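You operate a simulated robot arm through the tools that you are given. There is no shell and no other tool.

The job below is to be done with a simulated two-armed robot. You get a single attempt, and the scene is never put back.

Task
Tension the lower belt to mark 5, using the 30 mm socket spanner.
Fine: the spanner from the belt table's ledge; loosen the lock nut first, park the spanner, turn the knob, tighten the nut; the spanner ends in its holder; leave the lower belt switched off. Set down upright: what you pick out.

It is judged by the outcome, as a careful person would: the job done as asked, and still so three seconds after it is handed in. It fails if anything else is knocked over, pushed out of place, dropped, spilled or broken.

Robot
Two 7-joint arms with fingered hands on one trunk that stands fixed in place. Base frame: the origin is at the foot of the trunk, x ahead of it, y to its left, z up. Lengths are in m, angles in degrees, forces in N, time in s.
The left shoulder is at [0.07, 0.166, 0.868], the right one opposite. With the tool pointing down near the work surface each hand reaches from about 0.1 to 0.94 m from the base axis, measured 20 degrees to its own side. Payload 4.1 kg a hand.
The tool frame of a hand sits at the grasp point between the pads (the TCP): z along the fingers, y along the line on which they close. The tips reach 0.032 m beyond it. The gripper opens to 0.108 m. The gripper's body begins 0.038 m behind the TCP. The gripper is a hand of 4 fingers: y runs from the thumb to the fingers, the wrist lies at [-0.016, -0.108, -0.186] in the tool frame.
Orientation is that of the tool frame in the base frame, as a unit quaternion [w, x, y, z]. With the fingers straight down and the wrist toward the robot, the tool's x, y and z point along [0, 1, 0], [1, 0, 0] and [0, 0, -1] of the base frame.

Tools
- The arms move only by the tool jog_arm. It takes "left_increments", "right_increments" or both (then of equal length, played together; a hand with none holds still); each is a list of rows, each a list of 6 numbers: the shift along the base's x, y, z in m, then the turn, a rotation vector about the base's x, y, z in degrees. In form: [[dx, dy, dz, wx, wy, wz], ...]. A call has 1 to 20 rows; each row shifts and turns the commanded pose from where the row before left it. A row lasts 0.2 s, in which the tool goes at most 0.05 m and 8.6 degrees; a call with a longer step from one row to the next is refused whole. A pose out of reach is approached as far as the arm can. The call stops where the force on the tool passes 90 N (or 10 N more than at its start, if that is more) or the arm is blocked; 0.2 s more then pass. In this call time passes only in rows, and 0.2 s behind the last. The reply holds the time, the measured pose of the TCP, the force on the tool along the base axes, the opening and the grip force, in the units named above and with some noise, with the torque about the TCP (base axes, N m) and any sound that the robot's microphone picked up.
- Cameras (640 x 400 px; columns grow to the right, rows downward): "scene" is now at [0.1578, 0.0013, 1.1154]; the picture's right is [0.06, -1.00, 0.00], its down [-0.47, -0.03, -0.88] and it looks along [0.88, 0.05, -0.47] (base axes); focal length 220 px, centre (320, 200). "left" rides on the left gripper at [-0.064, -0.093, -0.132] in its tool frame; the picture's right is [-0.80, -0.28, 0.53], its down [0.55, -0.71, 0.45] and it looks along [0.25, 0.65, 0.72] (tool axes); focal length 247 px, centre (320, 200). "right" rides on the right gripper at [0.064, -0.093, -0.132] in its tool frame; the picture's right is [-0.80, 0.28, -0.53], its down [-0.55, -0.71, 0.45] and it looks along [-0.25, 0.65, 0.72] (tool axes); focal length 247 px, centre (320, 200). There is no depth. A picture from a camera that has moved, and an enlarged one, comes with that camera's place and axes in the base frame and with its lens. The place of the scene camera against the robot may be out by one fixed shift of up to 0.025 m in any direction.
- capture(camera): a new picture of that camera. The clock stands still meanwhile.
- move_column(by): slides the trunk up (or, below 0, down) by that many m; the arms and the scene camera ride with it, the base frame stays. It gives what a move gives, with no picture.
- finger_targets(index, middle, ring, thumb_bend, hand): sets how far each is bent, from 0 (flat) to 1 (curled in); at 0.3 the hand is open as for a grip, at 0.7 the pads meet at the TCP. One left out holds its place. A second passes; each finger stops where it meets its share of the squeeze, and holds until it gets a number again. It is the only way to open and close the hand. It gives what a move gives, with no picture; readings hold the bend of each and the force on the fingers (four entries, about 0 where the hand has none), thumb and palm.
- head_to(pan, tilt): turns the head with the scene camera to pan (to the left, within 86 degrees either way) and tilt (down, from -29 to 69), counted from straight ahead of the robot. It gives what a move gives.
- enlarge(camera, box): a new picture of the part [left, top, right, bottom] of that camera's present view, enlarged. The clock stands still meanwhile.
- job_done(): hands the job in; it is judged then, once.

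Places have to be worked out from the pictures, the camera data and where the tool is seen. Open the grippers and draw the arms clear of the work before you hand the job in, unless the task says otherwise.

The tools are called after "Call:" as name(argument=value, ...) on one line, values as JSON. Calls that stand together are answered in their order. jog_arm: Moves the arms, as the interface text tells. Its arguments: {"type":"object","properties":{"left_increments":{"type":"array"},"right_increments":{"type":"array"}},"required":[]} The other tools are called the same way: move_column (by) slides the trunk up or down; finger_targets (index, middle, ring, thumb_bend, hand) moves the fingers one by one; head_to (pan, tilt) turns the head that bears the scene camera; capture (camera) takes a picture; enlarge (camera, box) takes an enlarged picture of a part of a camera's view; job_done () hands the job in.

At the start:

```text
t: 0.0
left_tcp_pos: [0.4295, 0.5187, 0.7147]
left_tcp_rot: [0.0, 0.708, 0.706, -0.001]
left_force: [0.4, 0.1, 0.2]
left_moment: [0.01, 0.01, 0.0]
left_opening: 0.1075
left_grip_force: 0.1
left_shape: jaw
left_bend: [0.3, 0.3, 0.3, 0.3]
left_finger forces: [0.0, 0.0, 0.0, 0.1, 0.0, 0.1]
right_tcp_pos: [0.6658, 0.0444, 0.7593]
right_tcp_rot: [0.0, 0.707, 0.707, 0.001]
right_force: [0.2, -1.0, 0.3]
right_moment: [0.02, -0.04, -0.02]
right_opening: 0.1078
right_grip_force: 0.1
right_shape: jaw
right_bend: [0.3, 0.3, 0.3, 0.3]
right_finger forces: [0.0, 0.0, 0.0, 0.0, 0.0, 0.0]
trunk travel left (down, up): [-0.375, 0.565]
head pan, tilt: [3.2, 28.3]
```

scene: 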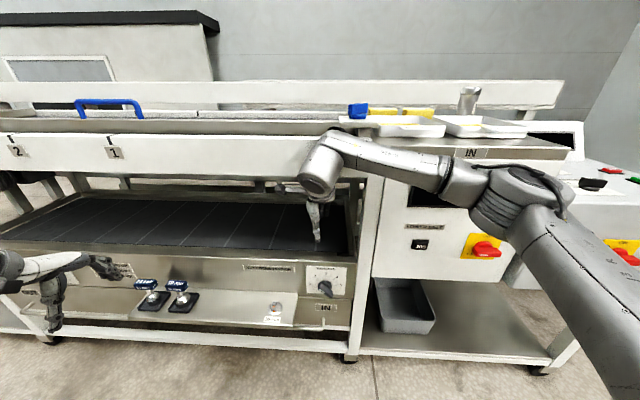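
right: 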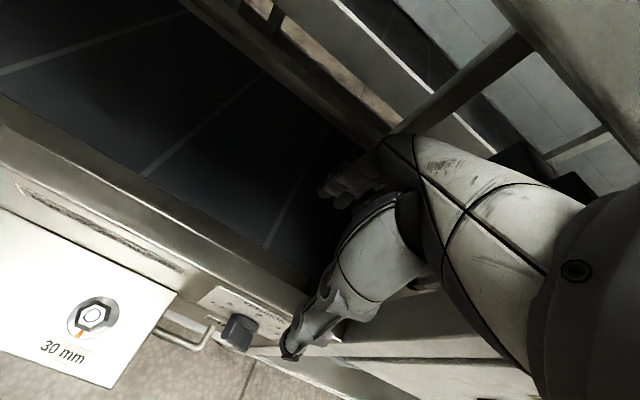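
left: 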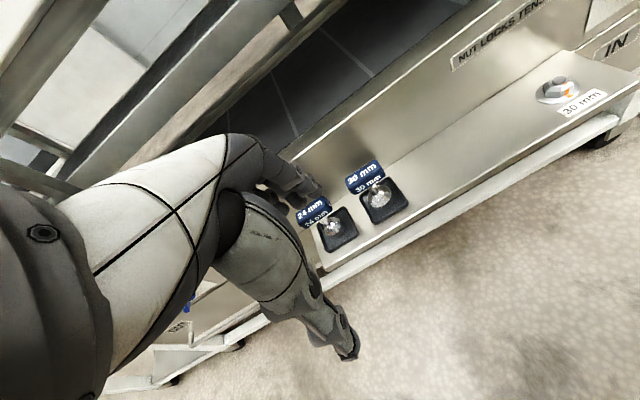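

I start by looking closely at the ledge, the spanners, the nut and the tension knob before moving anything.

Call:
enlarge(camera="scene", box=[100, 240, 360, 360])

Call:
enlarge(camera="left", box=[280, 20, 640, 270])

Call:
enlarge(camera="right", box=[0, 180, 320, 400])

Call:
enlarge(camera="scene", box=[360, 180, 640, 360])

```text
2.46 times, centred on (230, 300) of scene
camera zoom: at [0.1578, 0.0013, 1.1154], right [0.06, -1.0, 0.0], down [-0.47, -0.03, -0.88], along [0.88, 0.05, -0.47], focal length 541 px, centre (542, -46)
```

zoom: 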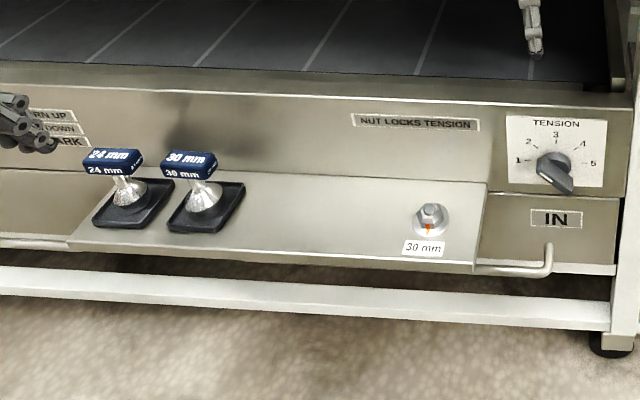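

```text
1.60 times, centred on (460, 145) of left
camera zoom: at [0.3356, 0.454, 0.846], right [-0.28, -0.8, -0.53], down [-0.71, 0.55, -0.45], along [0.65, 0.25, -0.72], focal length 395 px, centre (96, 288)
```

zoom: 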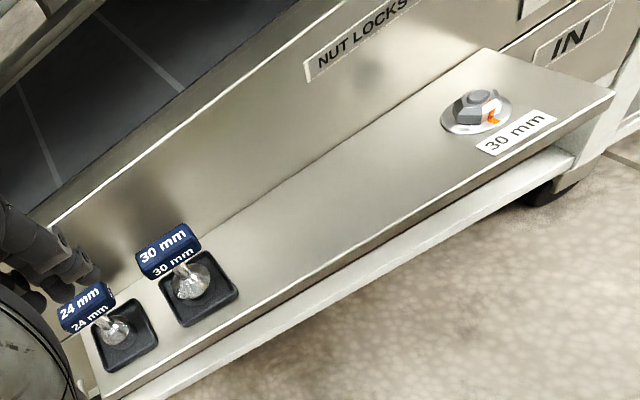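

```text
1.82 times, centred on (160, 290) of right
camera zoom: at [0.5731, 0.1102, 0.8907], right [0.28, -0.8, 0.53], down [-0.71, -0.55, -0.45], along [0.65, -0.25, -0.72], focal length 449 px, centre (611, 36)
```

zoom: 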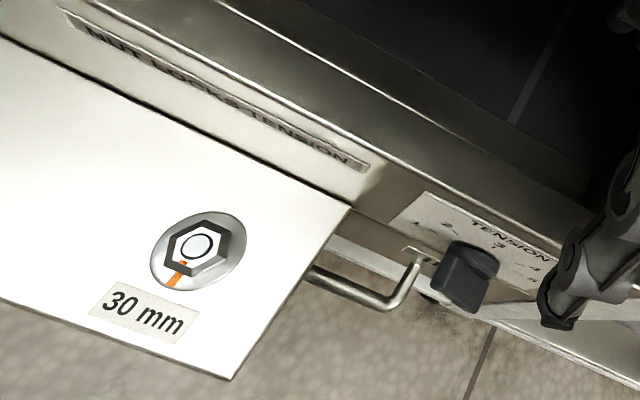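

```text
2.22 times, centred on (500, 270) of scene
camera zoom: at [0.1578, 0.0013, 1.1154], right [0.06, -1.0, 0.0], down [-0.47, -0.03, -0.88], along [0.88, 0.05, -0.47], focal length 489 px, centre (-80, 44)
```

zoom: 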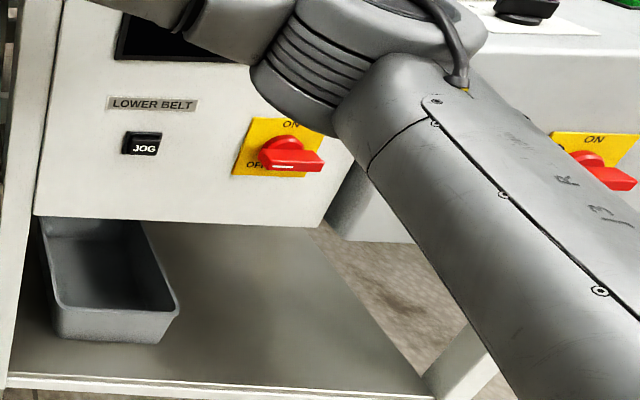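

The nut triangulates to about (0.59, 0.18, 0.475) and the 30 mm spanner's handle to about (0.61, 0.475, 0.53). I turn the head to see the lower-belt switch and the left-hand label more clearly.

Call:
enlarge(camera="scene", box=[440, 220, 540, 280])

Call:
enlarge(camera="scene", box=[80, 250, 220, 340])

Call:
enlarge(camera="scene", box=[260, 240, 380, 340])

Call:
enlarge(camera="left", box=[280, 140, 440, 260])

```text
6.40 times, centred on (490, 250) of scene
camera zoom: at [0.1578, 0.0013, 1.1154], right [0.06, -1.0, 0.0], down [-0.47, -0.03, -0.88], along [0.88, 0.05, -0.47], focal length 1407 px, centre (-768, -120)
```

zoom: 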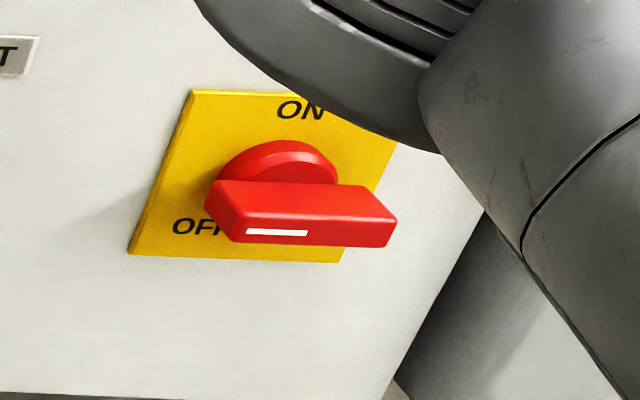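

```text
4.44 times, centred on (150, 295) of scene
camera zoom: at [0.1578, 0.0013, 1.1154], right [0.06, -1.0, 0.0], down [-0.47, -0.03, -0.88], along [0.88, 0.05, -0.47], focal length 977 px, centre (1076, -222)
```

zoom: 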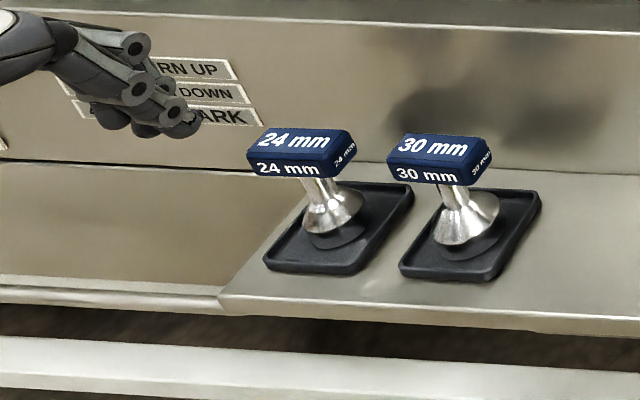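

```text
4.00 times, centred on (320, 290) of scene
camera zoom: at [0.1578, 0.0013, 1.1154], right [0.06, -1.0, 0.0], down [-0.47, -0.03, -0.88], along [0.88, 0.05, -0.47], focal length 880 px, centre (320, -160)
```

zoom: 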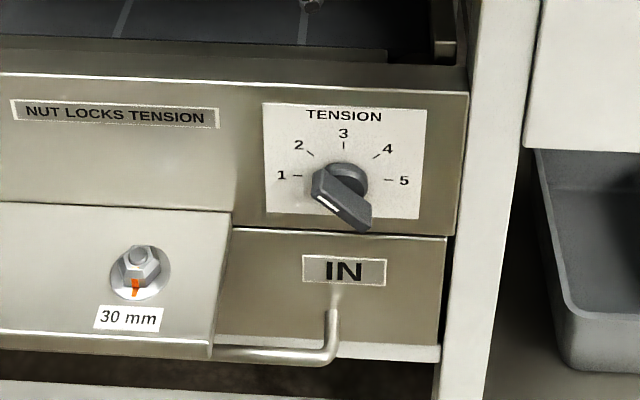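

```text
3.33 times, centred on (360, 200) of left
camera zoom: at [0.3356, 0.454, 0.846], right [-0.28, -0.8, -0.53], down [-0.71, 0.55, -0.45], along [0.65, 0.25, -0.72], focal length 823 px, centre (187, 200)
```

zoom: 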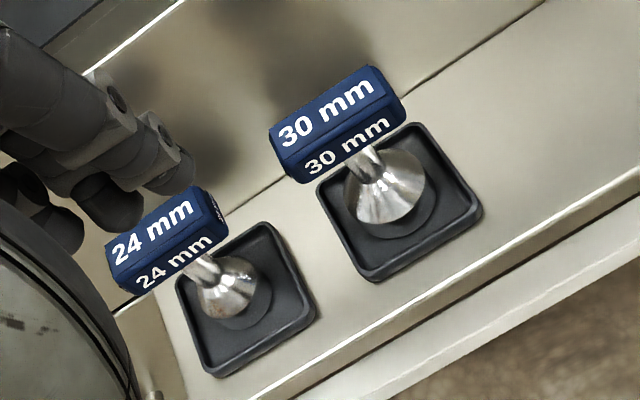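

The switch's white mark points to OFF, so the lower belt is already off and I leave it alone. The knob's mark sits somewhere near 1–2. I draw the right hand straight back toward the robot for a clear view.

Call:
jog_arm(right_increments=[[-0.03, 0, 0, 0, 0, 0], [-0.04, 0, 0, 0, 0, 0], [-0.04, 0, 0, 0, 0, 0], [-0.04, 0, 0, 0, 0, 0], [-0.04, 0, 0, 0, 0, 0], [-0.03, 0, 0, 0, 0, 0]])

Call:
head_to(pan=12, tilt=45)

Call:
capture(camera="scene")

Call:
capture(camera="right")

```text
t: 1.4
left_tcp_pos: [0.4284, 0.5198, 0.7131]
left_tcp_rot: [0.0, 0.708, 0.706, 0.0]
left_force: [0.2, -0.5, -0.6]
left_moment: [0.04, -0.01, -0.01]
left_opening: 0.1074
left_grip_force: 0.0
left_shape: jaw
left_bend: [0.3, 0.3, 0.3, 0.3]
left_finger forces: [0.0, 0.0, 0.1, 0.0, 0.1, 0.0]
right_tcp_pos: [0.4461, 0.0457, 0.7607]
right_tcp_rot: [0.0, 0.707, 0.707, 0.001]
right_force: [0.1, 0.2, 0.0]
right_moment: [0.04, -0.01, 0.0]
right_opening: 0.1077
right_grip_force: 0.0
right_shape: jaw
right_bend: [0.3, 0.3, 0.3, 0.3]
right_finger forces: [0.1, 0.0, 0.0, 0.0, 0.0, 0.0]
trunk travel left (down, up): [-0.375, 0.565]
head pan, tilt: [3.2, 28.3]
```

```text
t: 2.2
left_tcp_pos: [0.4289, 0.5187, 0.715]
left_tcp_rot: [0.0, 0.708, 0.706, 0.001]
left_force: [-0.2, 1.0, 0.3]
left_moment: [0.0, 0.03, 0.0]
left_opening: 0.1074
left_grip_force: 0.0
left_shape: jaw
left_bend: [0.3, 0.3, 0.3, 0.3]
left_finger forces: [0.1, 0.0, 0.0, 0.1, 0.0, 0.0]
right_tcp_pos: [0.4457, 0.0454, 0.7602]
right_tcp_rot: [0.0, 0.707, 0.707, 0.0]
right_force: [0.1, 0.3, 0.7]
right_moment: [0.0, 0.0, -0.02]
right_opening: 0.1075
right_grip_force: 0.0
right_shape: jaw
right_bend: [0.3, 0.3, 0.3, 0.3]
right_finger forces: [0.0, 0.0, 0.0, 0.1, 0.0, 0.1]
trunk travel left (down, up): [-0.375, 0.565]
head pan, tilt: [12.0, 45.0]
```

```text
taken
camera scene: at [0.1464, 0.013, 1.0901], right [0.21, -0.98, 0.0], down [-0.69, -0.15, -0.71], along [0.69, 0.15, -0.71], focal length 220 px, centre (320, 200)
```

scene: 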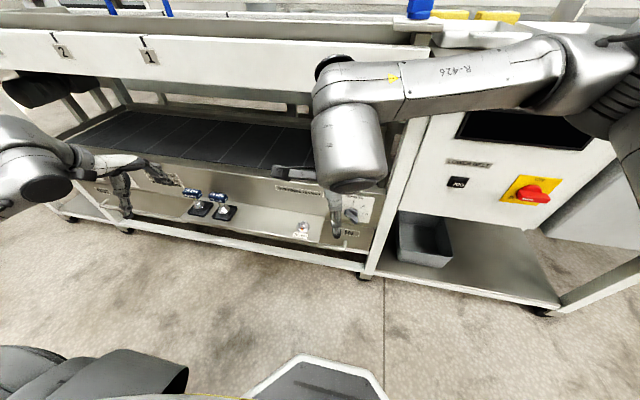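

```text
taken
camera right: at [0.3534, 0.1107, 0.891], right [0.28, -0.8, 0.53], down [-0.71, -0.55, -0.45], along [0.65, -0.25, -0.72], focal length 247 px, centre (320, 200)
```

right: 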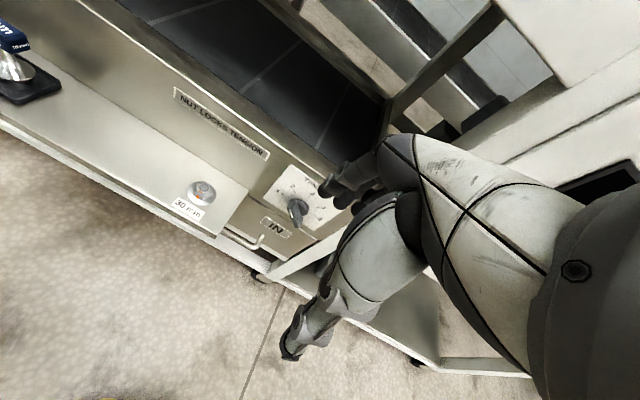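

The right wrist camera now sees the knob, the nut and part of the 30 mm spanner; I zoom in to place them.

Call:
enlarge(camera="right", box=[160, 160, 340, 270])

Call:
enlarge(camera="right", box=[0, 0, 240, 150])

Call:
enlarge(camera="scene", box=[60, 150, 380, 260])

```text
3.56 times, centred on (250, 215) of right
camera zoom: at [0.3534, 0.1107, 0.891], right [0.28, -0.8, 0.53], down [-0.71, -0.55, -0.45], along [0.65, -0.25, -0.72], focal length 878 px, centre (569, 147)
```

zoom: 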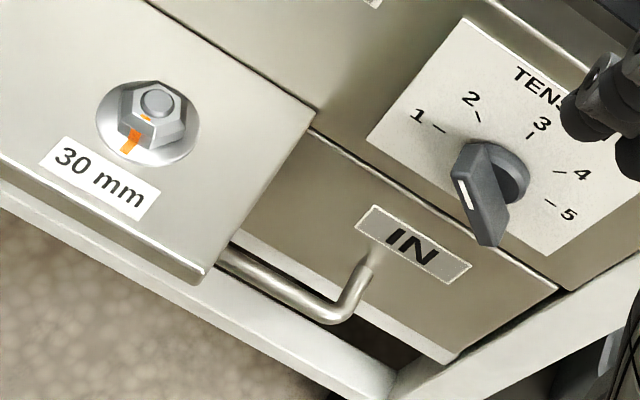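

```text
2.67 times, centred on (120, 75) of right
camera zoom: at [0.3534, 0.1107, 0.891], right [0.28, -0.8, 0.53], down [-0.71, -0.55, -0.45], along [0.65, -0.25, -0.72], focal length 659 px, centre (853, 533)
```

zoom: 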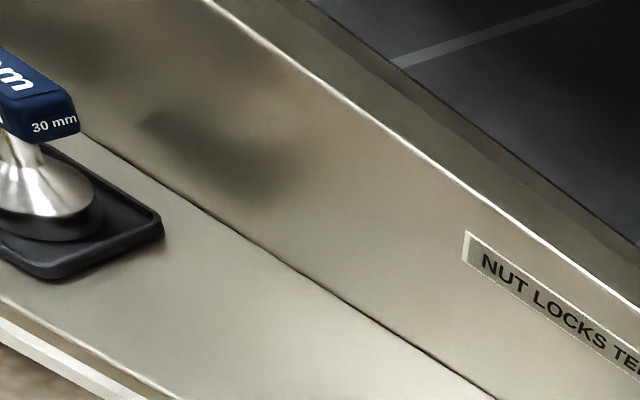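

```text
2.00 times, centred on (220, 205) of scene
camera zoom: at [0.1464, 0.013, 1.0901], right [0.21, -0.98, 0.0], down [-0.69, -0.15, -0.71], along [0.69, 0.15, -0.71], focal length 440 px, centre (520, 190)
```

zoom: 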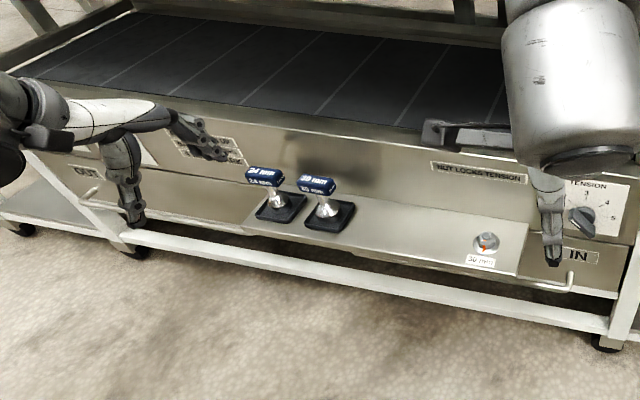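

The nut is at about (0.589, 0.177, 0.486) and the knob at about (0.632, 0.018, 0.53). I move the left hand closer to the 30 mm spanner, still well above it, for a second precise view, and draw the right hand off to the side.

Call:
jog_arm(left_increments=[[0.03, -0.01, 0, 0, 0, 0], [0.03, -0.01, 0, 0, 0, 0], [0.03, -0.01, 0, 0, 0, 0], [0.03, -0.01, 0, 0, 0, 0]], right_increments=[[0, -0.045, 0, 0, 0, 0], [0, -0.045, 0, 0, 0, 0], [0, -0.045, 0, 0, 0, 0], [0, -0.045, 0, 0, 0, 0]])

Call:
capture(camera="left")

Call:
capture(camera="scene")

Call:
capture(camera="right")

```text
t: 3.2
left_tcp_pos: [0.5499, 0.4771, 0.7148]
left_tcp_rot: [0.0, 0.707, 0.707, 0.0]
left_force: [-0.2, 0.3, -0.2]
left_moment: [-0.01, 0.03, -0.02]
left_opening: 0.1075
left_grip_force: 0.0
left_shape: jaw
left_bend: [0.3, 0.3, 0.3, 0.3]
left_finger forces: [0.1, 0.0, 0.0, 0.1, 0.0, 0.1]
right_tcp_pos: [0.446, -0.1341, 0.7599]
right_tcp_rot: [-0.001, 0.707, 0.707, 0.0]
right_force: [-0.1, 0.0, 1.3]
right_moment: [0.04, 0.03, 0.0]
right_opening: 0.1079
right_grip_force: 0.1
right_shape: jaw
right_bend: [0.3, 0.3, 0.3, 0.3]
right_finger forces: [0.0, 0.0, 0.0, 0.1, 0.0, 0.1]
trunk travel left (down, up): [-0.375, 0.565]
head pan, tilt: [12.0, 45.0]
```

```text
taken
camera left: at [0.456, 0.4132, 0.8464], right [-0.28, -0.8, -0.53], down [-0.71, 0.55, -0.45], along [0.65, 0.25, -0.72], focal length 247 px, centre (320, 200)
```

left: 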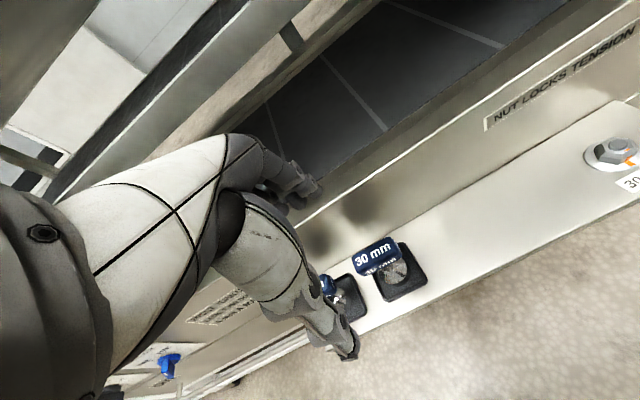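

```text
taken
camera scene: at [0.1465, 0.012, 1.0901], right [0.21, -0.98, 0.0], down [-0.69, -0.15, -0.71], along [0.69, 0.15, -0.71], focal length 220 px, centre (320, 200)
```

scene: 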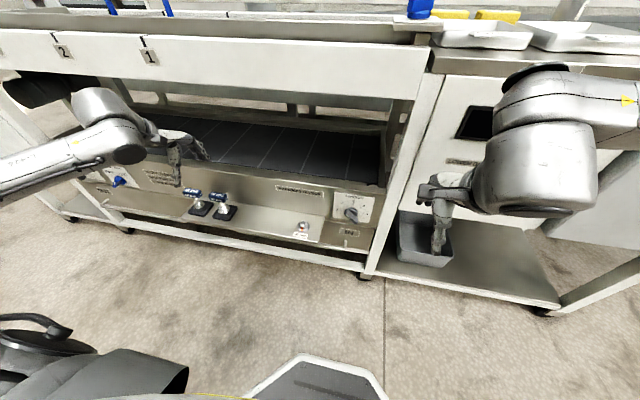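

```text
taken
camera right: at [0.3528, -0.0703, 0.8911], right [0.28, -0.8, 0.53], down [-0.71, -0.55, -0.45], along [0.65, -0.25, -0.72], focal length 247 px, centre (320, 200)
```

right: 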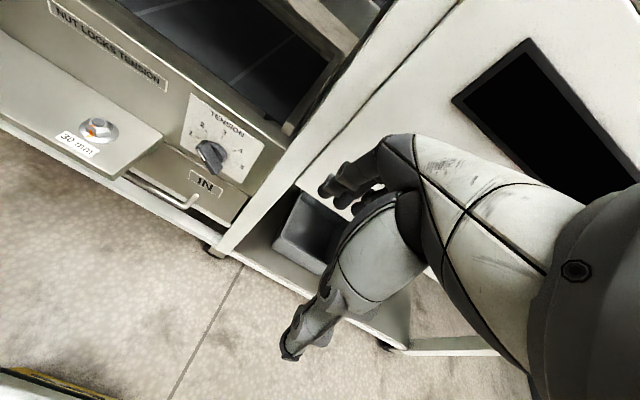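

The left label plate and a blue handle at the far left are now visible. I zoom in to read them, and also zoom in on the spanner and the knob.

Call:
enlarge(camera="scene", box=[80, 150, 260, 230])

Call:
enlarge(camera="left", box=[320, 210, 480, 310])

Call:
enlarge(camera="right", box=[60, 80, 280, 220])

Call:
enlarge(camera="left", box=[100, 270, 280, 390])

```text
3.56 times, centred on (170, 190) of scene
camera zoom: at [0.1465, 0.012, 1.0901], right [0.21, -0.98, 0.0], down [-0.69, -0.15, -0.71], along [0.69, 0.15, -0.71], focal length 782 px, centre (853, 236)
```

zoom: 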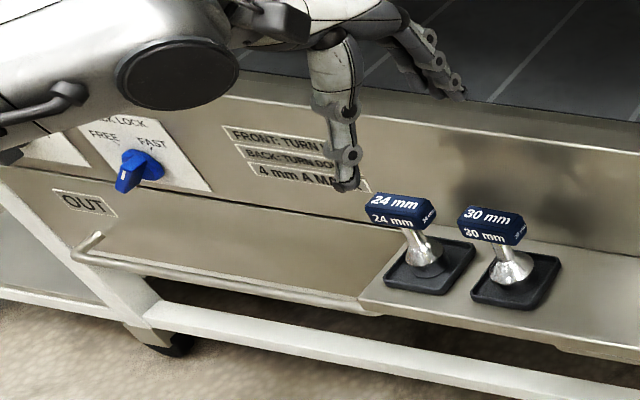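

```text
4.00 times, centred on (400, 260) of left
camera zoom: at [0.456, 0.4132, 0.8464], right [-0.28, -0.8, -0.53], down [-0.71, 0.55, -0.45], along [0.65, 0.25, -0.72], focal length 988 px, centre (0, -40)
```

zoom: 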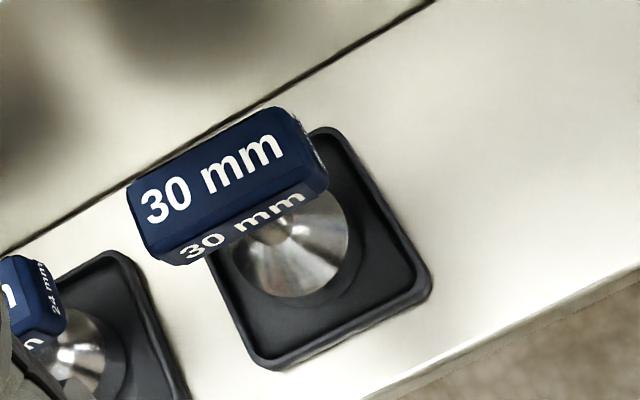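

```text
2.86 times, centred on (170, 150) of right
camera zoom: at [0.3528, -0.0703, 0.8911], right [0.28, -0.8, 0.53], down [-0.71, -0.55, -0.45], along [0.65, -0.25, -0.72], focal length 706 px, centre (749, 343)
```

zoom: 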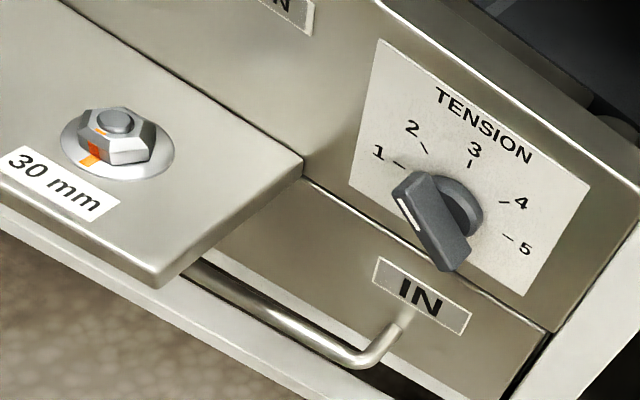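

```text
3.33 times, centred on (190, 330) of left
camera zoom: at [0.456, 0.4132, 0.8464], right [-0.28, -0.8, -0.53], down [-0.71, 0.55, -0.45], along [0.65, 0.25, -0.72], focal length 823 px, centre (753, -233)
```

zoom: 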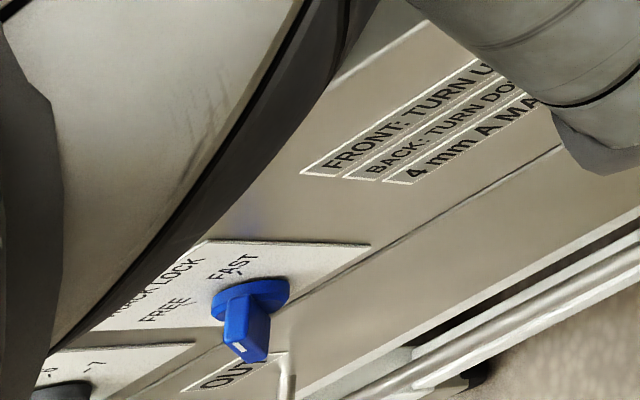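

The tension knob points at mark 2, so it needs about 135° clockwise. The 30 mm spanner's handle top is at about (0.590, 0.473, 0.560) with the ledge at z≈0.471 and the front plate at x≈0.64. I pre-bend the left fingers so they fit between the handle and the plate, then come lower for a closer look.

Call:
finger_targets(hand="left", index=0.45, middle=0.45, ring=0.45, thumb_bend=0.35)

Call:
jog_arm(left_increments=[[0.007, 0, -0.02, 0, 0, 0], [0.007, 0, -0.02, 0, 0, 0], [0.007, -0.003, -0.02, 0, 0, 0]])

Call:
capture(camera="left")

Call:
enlarge(camera="left", box=[240, 150, 480, 330])

Call:
enlarge(camera="scene", box=[80, 110, 320, 260])

```text
t: 4.2
left_tcp_pos: [0.5504, 0.4786, 0.7146]
left_tcp_rot: [0.001, 0.708, 0.706, 0.0]
left_force: [-0.7, 0.9, 0.1]
left_moment: [-0.01, -0.01, -0.01]
left_opening: 0.0828
left_grip_force: 0.1
left_shape: fingers
left_bend: [0.45, 0.45, 0.45, 0.35]
left_finger forces: [0.1, 0.0, 0.0, 0.0, 0.0, 0.0]
right_tcp_pos: [0.446, -0.1348, 0.7598]
right_tcp_rot: [0.0, 0.707, 0.707, 0.0]
right_force: [0.0, -0.6, -0.8]
right_moment: [0.0, -0.01, -0.02]
right_opening: 0.1078
right_grip_force: 0.1
right_shape: jaw
right_bend: [0.3, 0.3, 0.3, 0.3]
right_finger forces: [0.0, 0.0, 0.1, 0.1, 0.1, 0.0]
trunk travel left (down, up): [-0.375, 0.565]
head pan, tilt: [12.0, 45.0]
```

```text
t: 5.0
left_tcp_pos: [0.571, 0.4759, 0.6546]
left_tcp_rot: [0.0, 0.707, 0.707, 0.0]
left_force: [-0.5, -0.7, 0.0]
left_moment: [-0.01, 0.01, -0.01]
left_opening: 0.083
left_grip_force: 0.1
left_shape: fingers
left_bend: [0.45, 0.45, 0.45, 0.35]
left_finger forces: [0.1, 0.1, 0.1, 0.0, 0.1, 0.0]
right_tcp_pos: [0.4456, -0.1342, 0.7597]
right_tcp_rot: [0.001, 0.708, 0.707, 0.0]
right_force: [0.7, 0.0, 0.3]
right_moment: [-0.01, 0.0, 0.0]
right_opening: 0.1074
right_grip_force: 0.2
right_shape: jaw
right_bend: [0.3, 0.3, 0.3, 0.3]
right_finger forces: [0.0, 0.0, 0.0, 0.0, 0.0, 0.1]
trunk travel left (down, up): [-0.375, 0.565]
head pan, tilt: [12.0, 45.0]
```

```text
taken
camera left: at [0.4768, 0.4115, 0.7855], right [-0.28, -0.8, -0.53], down [-0.71, 0.55, -0.45], along [0.65, 0.25, -0.72], focal length 247 px, centre (320, 200)
```

left: 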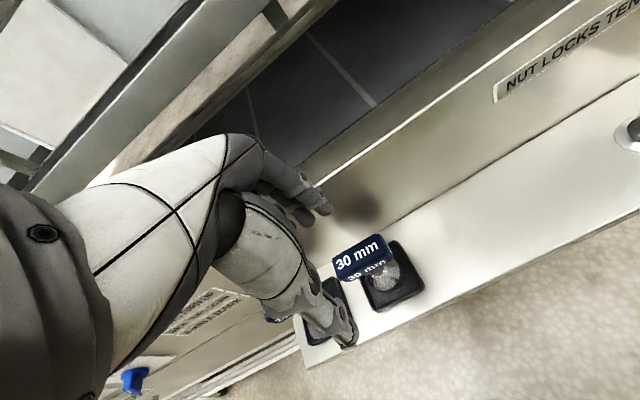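

```text
2.22 times, centred on (360, 240) of left
camera zoom: at [0.4768, 0.4115, 0.7855], right [-0.28, -0.8, -0.53], down [-0.71, 0.55, -0.45], along [0.65, 0.25, -0.72], focal length 549 px, centre (231, 111)
```

zoom: 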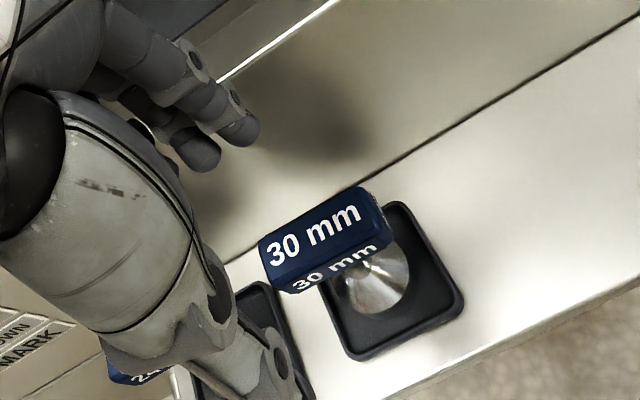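

```text
2.67 times, centred on (200, 185) of scene
camera zoom: at [0.1466, 0.0132, 1.09], right [0.21, -0.98, 0.0], down [-0.69, -0.15, -0.71], along [0.69, 0.15, -0.71], focal length 586 px, centre (640, 240)
```

zoom: 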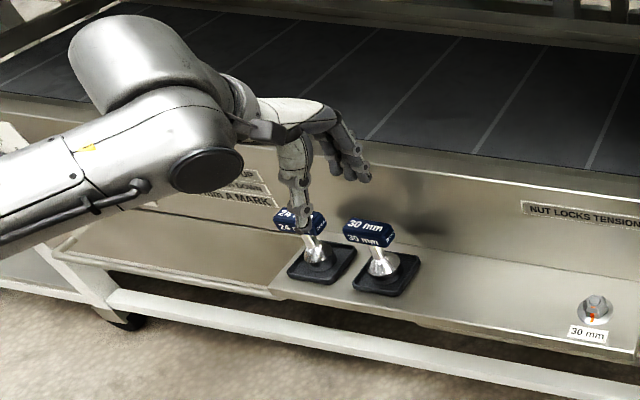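

I zoom tightly on the handle to read its exact outline and any slight yaw.

Call:
enlarge(camera="left", box=[320, 220, 440, 320])

Call:
enlarge(camera="scene", box=[190, 180, 250, 225])

Call:
enlarge(camera="right", box=[60, 100, 140, 160])

```text
4.00 times, centred on (380, 270) of left
camera zoom: at [0.4768, 0.4115, 0.7855], right [-0.28, -0.8, -0.53], down [-0.71, 0.55, -0.45], along [0.65, 0.25, -0.72], focal length 988 px, centre (80, -80)
```

zoom: 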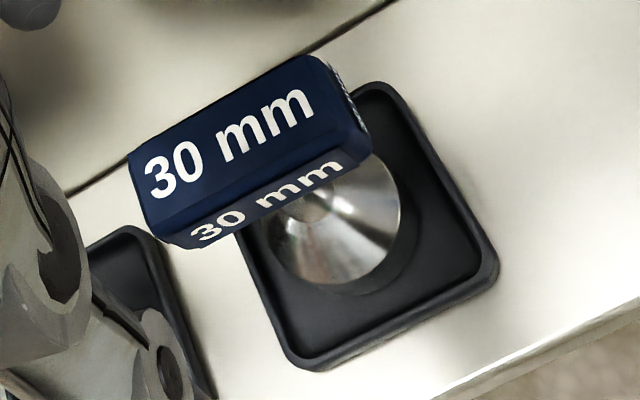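

```text
8.89 times, centred on (220, 202) of scene
camera zoom: at [0.1466, 0.0132, 1.09], right [0.21, -0.98, 0.0], down [-0.69, -0.15, -0.71], along [0.69, 0.15, -0.71], focal length 1954 px, centre (1209, 178)
```

zoom: 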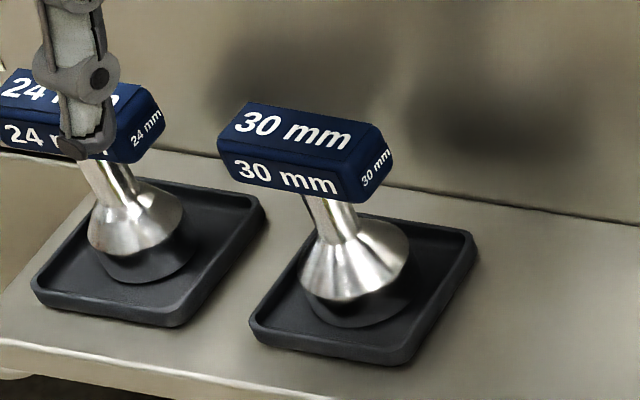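

```text
6.67 times, centred on (100, 130) of right
camera zoom: at [0.3529, -0.0691, 0.8911], right [0.28, -0.8, 0.53], down [-0.71, -0.55, -0.45], along [0.65, -0.25, -0.72], focal length 1646 px, centre (1787, 667)
```

zoom: 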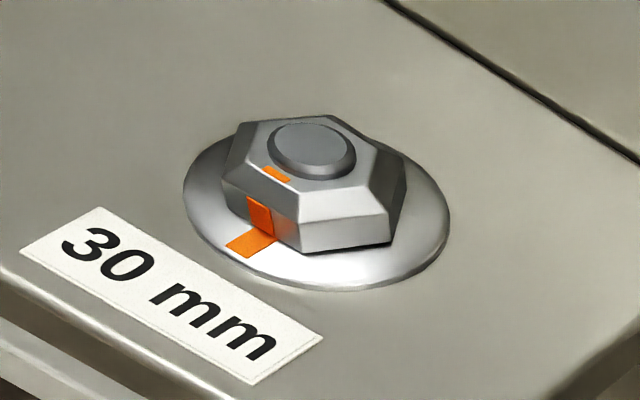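

The nut has a flat facing the robot with an orange witness mark, and the handle lies along y within 2–3°. I lower the left hand to just above the handle, offset toward the robot for plate clearance, and check.

Call:
jog_arm(left_increments=[[0.001, -0.002, -0.02, 0, 0, 0], [0.001, -0.002, -0.02, 0, 0, 0], [0, 0, -0.015, 0, 0, 0]])

Call:
capture(camera="left")

Call:
enlarge(camera="scene", box=[130, 130, 290, 240])

```text
t: 5.8
left_tcp_pos: [0.572, 0.4726, 0.5994]
left_tcp_rot: [-0.001, 0.708, 0.706, 0.0]
left_force: [0.9, 0.2, 0.7]
left_moment: [0.01, -0.01, 0.04]
left_opening: 0.0827
left_grip_force: 0.0
left_shape: fingers
left_bend: [0.45, 0.45, 0.45, 0.35]
left_finger forces: [0.0, 0.1, 0.0, 0.0, 0.1, 0.0]
right_tcp_pos: [0.4457, -0.1352, 0.7602]
right_tcp_rot: [0.0, 0.707, 0.707, 0.0]
right_force: [0.6, 0.2, -0.2]
right_moment: [-0.01, 0.05, -0.01]
right_opening: 0.1077
right_grip_force: 0.2
right_shape: jaw
right_bend: [0.3, 0.3, 0.3, 0.3]
right_finger forces: [0.0, 0.0, 0.1, 0.0, 0.0, 0.0]
trunk travel left (down, up): [-0.375, 0.565]
head pan, tilt: [12.0, 45.0]
```

```text
taken
camera left: at [0.4788, 0.4074, 0.7305], right [-0.28, -0.8, -0.53], down [-0.71, 0.55, -0.45], along [0.65, 0.25, -0.72], focal length 247 px, centre (320, 200)
```

left: 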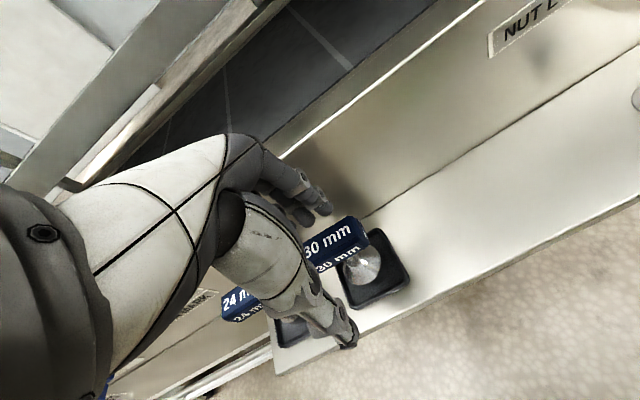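

```text
3.64 times, centred on (210, 185) of scene
camera zoom: at [0.1465, 0.0131, 1.09], right [0.21, -0.98, 0.0], down [-0.69, -0.15, -0.71], along [0.69, 0.15, -0.71], focal length 800 px, centre (720, 254)
```

zoom: 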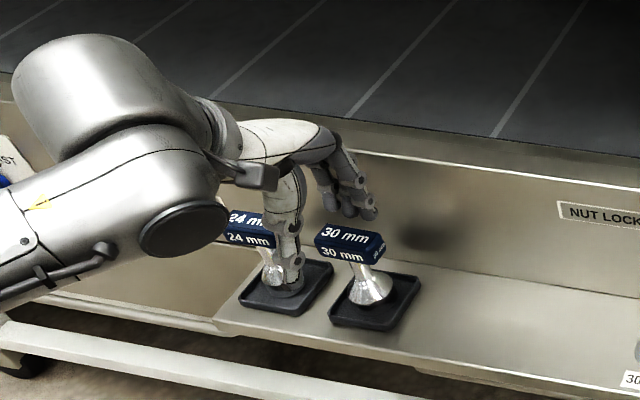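

The hand-camera view agrees with my handle estimate to about 2 mm, and the fingers clear the plate. I lower the last 47 mm to straddle the handle.

Call:
jog_arm(left_increments=[[0, 0, -0.015, 0, 0, 0], [0, 0, -0.015, 0, 0, 0], [0, 0, -0.015, 0, 0, 0]])

Call:
capture(camera="left")

Call:
enlarge(camera="scene", box=[150, 150, 270, 240])

```text
t: 6.6
left_tcp_pos: [0.5724, 0.4712, 0.5538]
left_tcp_rot: [0.0, 0.708, 0.707, 0.0]
left_force: [-0.5, 0.3, -0.4]
left_moment: [0.01, 0.02, -0.03]
left_opening: 0.0829
left_grip_force: 0.2
left_shape: fingers
left_bend: [0.45, 0.45, 0.45, 0.35]
left_finger forces: [0.1, 0.0, 0.0, 0.1, 0.0, 0.0]
right_tcp_pos: [0.444, -0.1349, 0.7604]
right_tcp_rot: [0.0, 0.707, 0.707, 0.0]
right_force: [-0.2, 0.5, 0.6]
right_moment: [0.01, -0.02, 0.03]
right_opening: 0.1074
right_grip_force: 0.1
right_shape: jaw
right_bend: [0.3, 0.3, 0.3, 0.3]
right_finger forces: [0.1, 0.1, 0.0, 0.0, 0.0, 0.0]
trunk travel left (down, up): [-0.375, 0.565]
head pan, tilt: [12.0, 45.0]
```

```text
taken
camera left: at [0.4792, 0.4073, 0.6858], right [-0.28, -0.8, -0.53], down [-0.71, 0.55, -0.45], along [0.65, 0.25, -0.72], focal length 247 px, centre (320, 200)
```

left: 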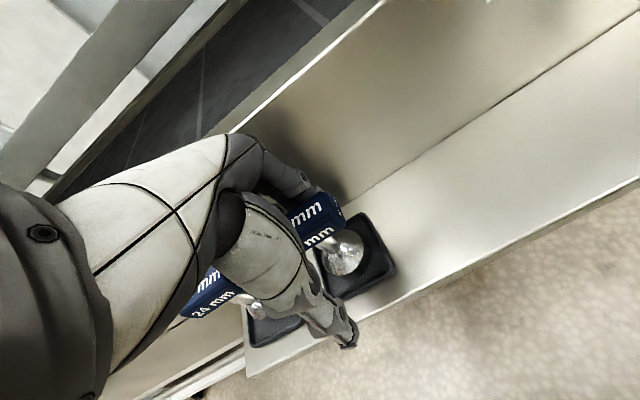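

```text
4.44 times, centred on (210, 195) of scene
camera zoom: at [0.1465, 0.0131, 1.09], right [0.21, -0.98, 0.0], down [-0.69, -0.15, -0.71], along [0.69, 0.15, -0.71], focal length 977 px, centre (809, 222)
```

zoom: 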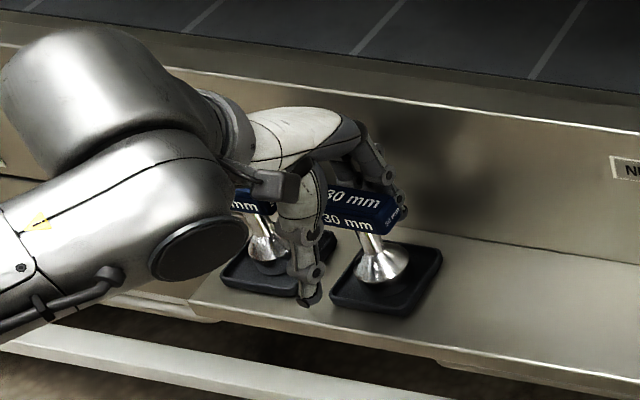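

The handle sits between fingers and thumb with no contact force yet. I close in small steps so that the spanner is not pushed over.

Call:
finger_targets(hand="left", index=0.48, middle=0.48, ring=0.48, thumb_bend=0.6)

Call:
capture(camera="left")

Call:
enlarge(camera="scene", box=[150, 150, 270, 240])

```text
t: 7.6
left_tcp_pos: [0.5728, 0.4713, 0.5541]
left_tcp_rot: [-0.001, 0.708, 0.706, 0.001]
left_force: [0.2, 0.3, -0.4]
left_moment: [0.0, 0.0, -0.04]
left_opening: 0.0455
left_grip_force: 0.0
left_shape: fingers
left_bend: [0.48, 0.48, 0.48, 0.6]
left_finger forces: [0.1, 0.1, 0.0, 0.0, 0.0, 0.0]
right_tcp_pos: [0.4458, -0.134, 0.7594]
right_tcp_rot: [0.0, 0.707, 0.708, 0.0]
right_force: [-0.2, 0.6, 0.4]
right_moment: [0.01, 0.02, 0.0]
right_opening: 0.1075
right_grip_force: 0.0
right_shape: jaw
right_bend: [0.3, 0.3, 0.3, 0.3]
right_finger forces: [0.0, 0.1, 0.0, 0.0, 0.0, 0.0]
trunk travel left (down, up): [-0.375, 0.565]
head pan, tilt: [12.0, 45.0]
```

```text
taken
camera left: at [0.4792, 0.4071, 0.6862], right [-0.28, -0.8, -0.53], down [-0.71, 0.55, -0.45], along [0.65, 0.25, -0.72], focal length 247 px, centre (320, 200)
```

left: 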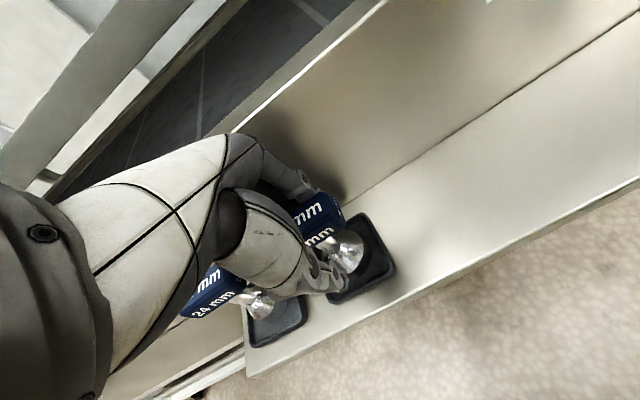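

```text
4.44 times, centred on (210, 195) of scene
camera zoom: at [0.1464, 0.013, 1.09], right [0.21, -0.98, 0.0], down [-0.69, -0.15, -0.71], along [0.69, 0.15, -0.71], focal length 977 px, centre (809, 222)
```

zoom: 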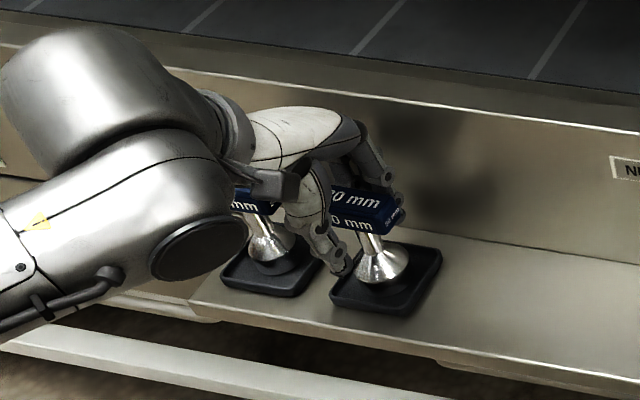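

Still no contact. I bring the thumb up to the handle's front face first, then squeeze.

Call:
finger_targets(hand="left", thumb_bend=0.68)

Call:
finger_targets(hand="left", index=0.6, middle=0.6, ring=0.6, thumb_bend=0.75)

Call:
capture(camera="left")

Call:
enlarge(camera="scene", box=[150, 150, 270, 240])

```text
t: 8.6
left_tcp_pos: [0.573, 0.4721, 0.5538]
left_tcp_rot: [0.0, 0.708, 0.707, -0.001]
left_force: [0.0, -0.1, 0.4]
left_moment: [0.0, 0.0, 0.0]
left_opening: 0.0353
left_grip_force: 0.1
left_shape: fingers
left_bend: [0.48, 0.48, 0.48, 0.68]
left_finger forces: [0.1, 0.0, 0.0, 0.0, 0.1, 0.0]
right_tcp_pos: [0.4464, -0.1341, 0.7603]
right_tcp_rot: [-0.001, 0.707, 0.707, 0.0]
right_force: [-0.1, -0.1, -0.7]
right_moment: [-0.03, 0.03, -0.01]
right_opening: 0.1075
right_grip_force: 0.1
right_shape: jaw
right_bend: [0.3, 0.3, 0.3, 0.3]
right_finger forces: [0.1, 0.0, 0.0, 0.0, 0.0, 0.1]
trunk travel left (down, up): [-0.375, 0.565]
head pan, tilt: [12.0, 45.0]
```

```text
t: 9.6
left_tcp_pos: [0.5723, 0.4708, 0.5544]
left_tcp_rot: [0.001, 0.707, 0.707, 0.0]
left_force: [2.7, 0.4, 3.7]
left_moment: [0.01, -0.11, -0.02]
left_opening: 0.0195
left_grip_force: 6.6
left_shape: fingers
left_bend: [0.57, 0.58, 0.57, 0.72]
left_finger forces: [3.8, 2.6, 1.8, 0.0, 5.9, 0.0]
right_tcp_pos: [0.4459, -0.1354, 0.7594]
right_tcp_rot: [0.0, 0.707, 0.707, 0.0]
right_force: [0.1, -0.3, -0.3]
right_moment: [-0.03, -0.04, 0.01]
right_opening: 0.1079
right_grip_force: 0.1
right_shape: jaw
right_bend: [0.3, 0.3, 0.3, 0.3]
right_finger forces: [0.0, 0.0, 0.0, 0.0, 0.0, 0.1]
trunk travel left (down, up): [-0.375, 0.565]
head pan, tilt: [12.0, 45.0]
```

```text
taken
camera left: at [0.4792, 0.407, 0.6865], right [-0.28, -0.8, -0.53], down [-0.7, 0.55, -0.45], along [0.65, 0.25, -0.72], focal length 247 px, centre (320, 200)
```

left: 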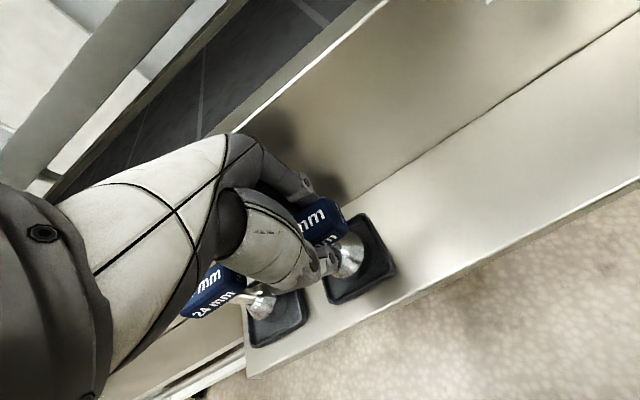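

```text
4.44 times, centred on (210, 195) of scene
camera zoom: at [0.1462, 0.0127, 1.0901], right [0.21, -0.98, 0.0], down [-0.69, -0.15, -0.71], along [0.69, 0.15, -0.71], focal length 977 px, centre (809, 222)
```

zoom: 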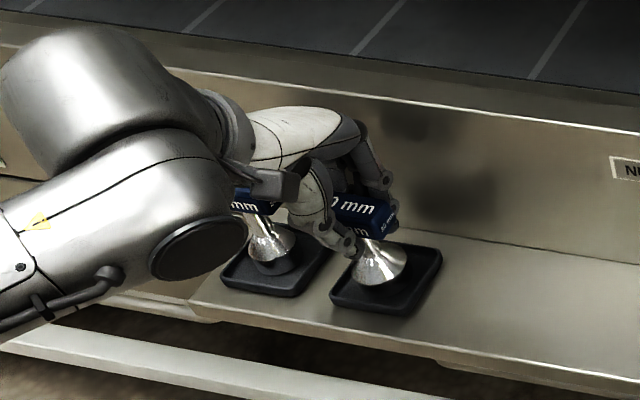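

The grip has made contact (thumb 5.9 N against about 8 N from the fingers). I check whether the spanner tilted while closing.

Call:
enlarge(camera="scene", box=[190, 175, 250, 220])

Call:
enlarge(camera="left", box=[270, 160, 410, 320])

```text
8.89 times, centred on (220, 198) of scene
camera zoom: at [0.1462, 0.0127, 1.0901], right [0.21, -0.98, 0.0], down [-0.69, -0.15, -0.71], along [0.69, 0.15, -0.71], focal length 1954 px, centre (1209, 222)
```

zoom: 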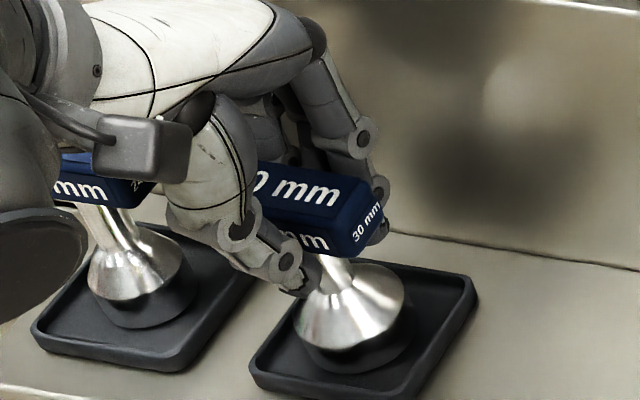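

```text
2.50 times, centred on (340, 240) of left
camera zoom: at [0.4792, 0.407, 0.6865], right [-0.28, -0.8, -0.53], down [-0.7, 0.55, -0.45], along [0.65, 0.25, -0.72], focal length 617 px, centre (270, 100)
```

zoom: 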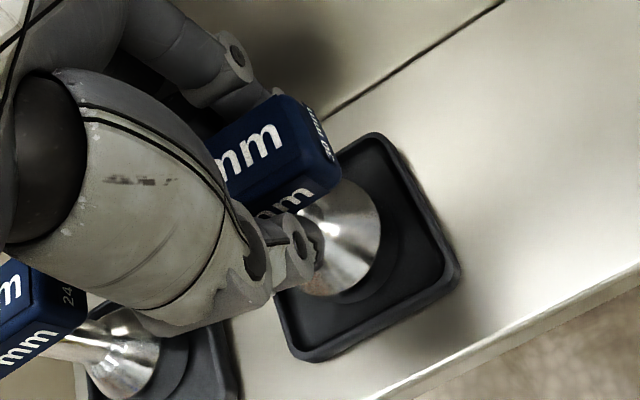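

The thumb tip met the shaft just below the handle and pulled the top of the spanner a little toward the robot. I open slightly to let it settle back, then re-grip higher and better centred.

Call:
finger_targets(hand="left", index=0.46, middle=0.46, ring=0.46, thumb_bend=0.5)

Call:
enlarge(camera="scene", box=[190, 175, 250, 220])

Call:
enlarge(camera="left", box=[270, 160, 410, 320])

```text
t: 10.6
left_tcp_pos: [0.5723, 0.4715, 0.5538]
left_tcp_rot: [0.0, 0.708, 0.706, 0.0]
left_force: [0.5, 0.4, -0.2]
left_moment: [-0.03, 0.0, 0.02]
left_opening: 0.0605
left_grip_force: 0.0
left_shape: fingers
left_bend: [0.46, 0.46, 0.46, 0.5]
left_finger forces: [0.1, 0.0, 0.0, 0.0, 0.0, 0.1]
right_tcp_pos: [0.4456, -0.1346, 0.7591]
right_tcp_rot: [0.0, 0.707, 0.707, 0.0]
right_force: [0.0, -0.3, -0.3]
right_moment: [0.0, -0.03, -0.03]
right_opening: 0.1078
right_grip_force: 0.1
right_shape: jaw
right_bend: [0.3, 0.3, 0.3, 0.3]
right_finger forces: [0.0, 0.0, 0.1, 0.0, 0.0, 0.0]
trunk travel left (down, up): [-0.375, 0.565]
head pan, tilt: [12.0, 45.0]
```

```text
8.89 times, centred on (220, 198) of scene
camera zoom: at [0.1464, 0.013, 1.09], right [0.21, -0.98, 0.0], down [-0.69, -0.15, -0.71], along [0.69, 0.15, -0.71], focal length 1954 px, centre (1209, 222)
```

zoom: 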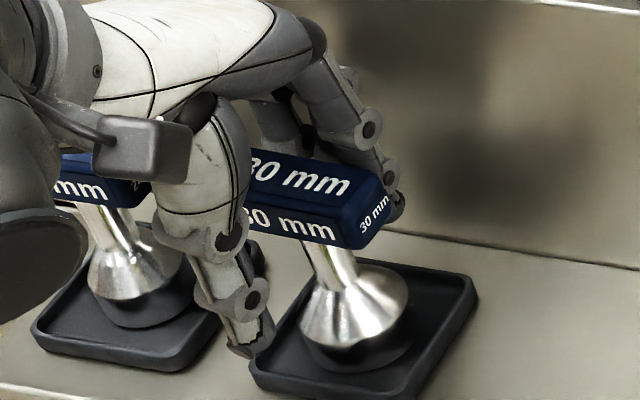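

```text
2.50 times, centred on (340, 240) of left
camera zoom: at [0.4792, 0.4071, 0.6862], right [-0.28, -0.8, -0.53], down [-0.71, 0.55, -0.45], along [0.65, 0.25, -0.72], focal length 617 px, centre (270, 100)
```

zoom: 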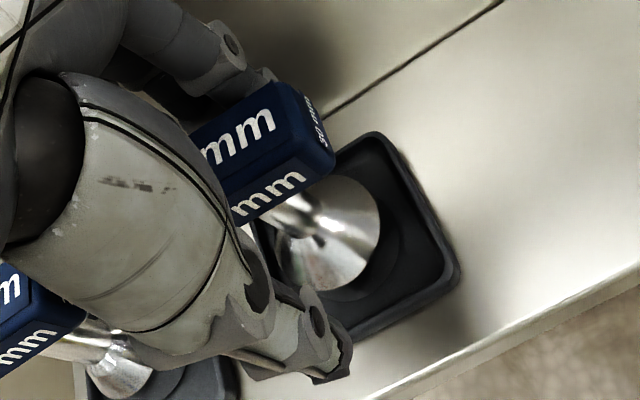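

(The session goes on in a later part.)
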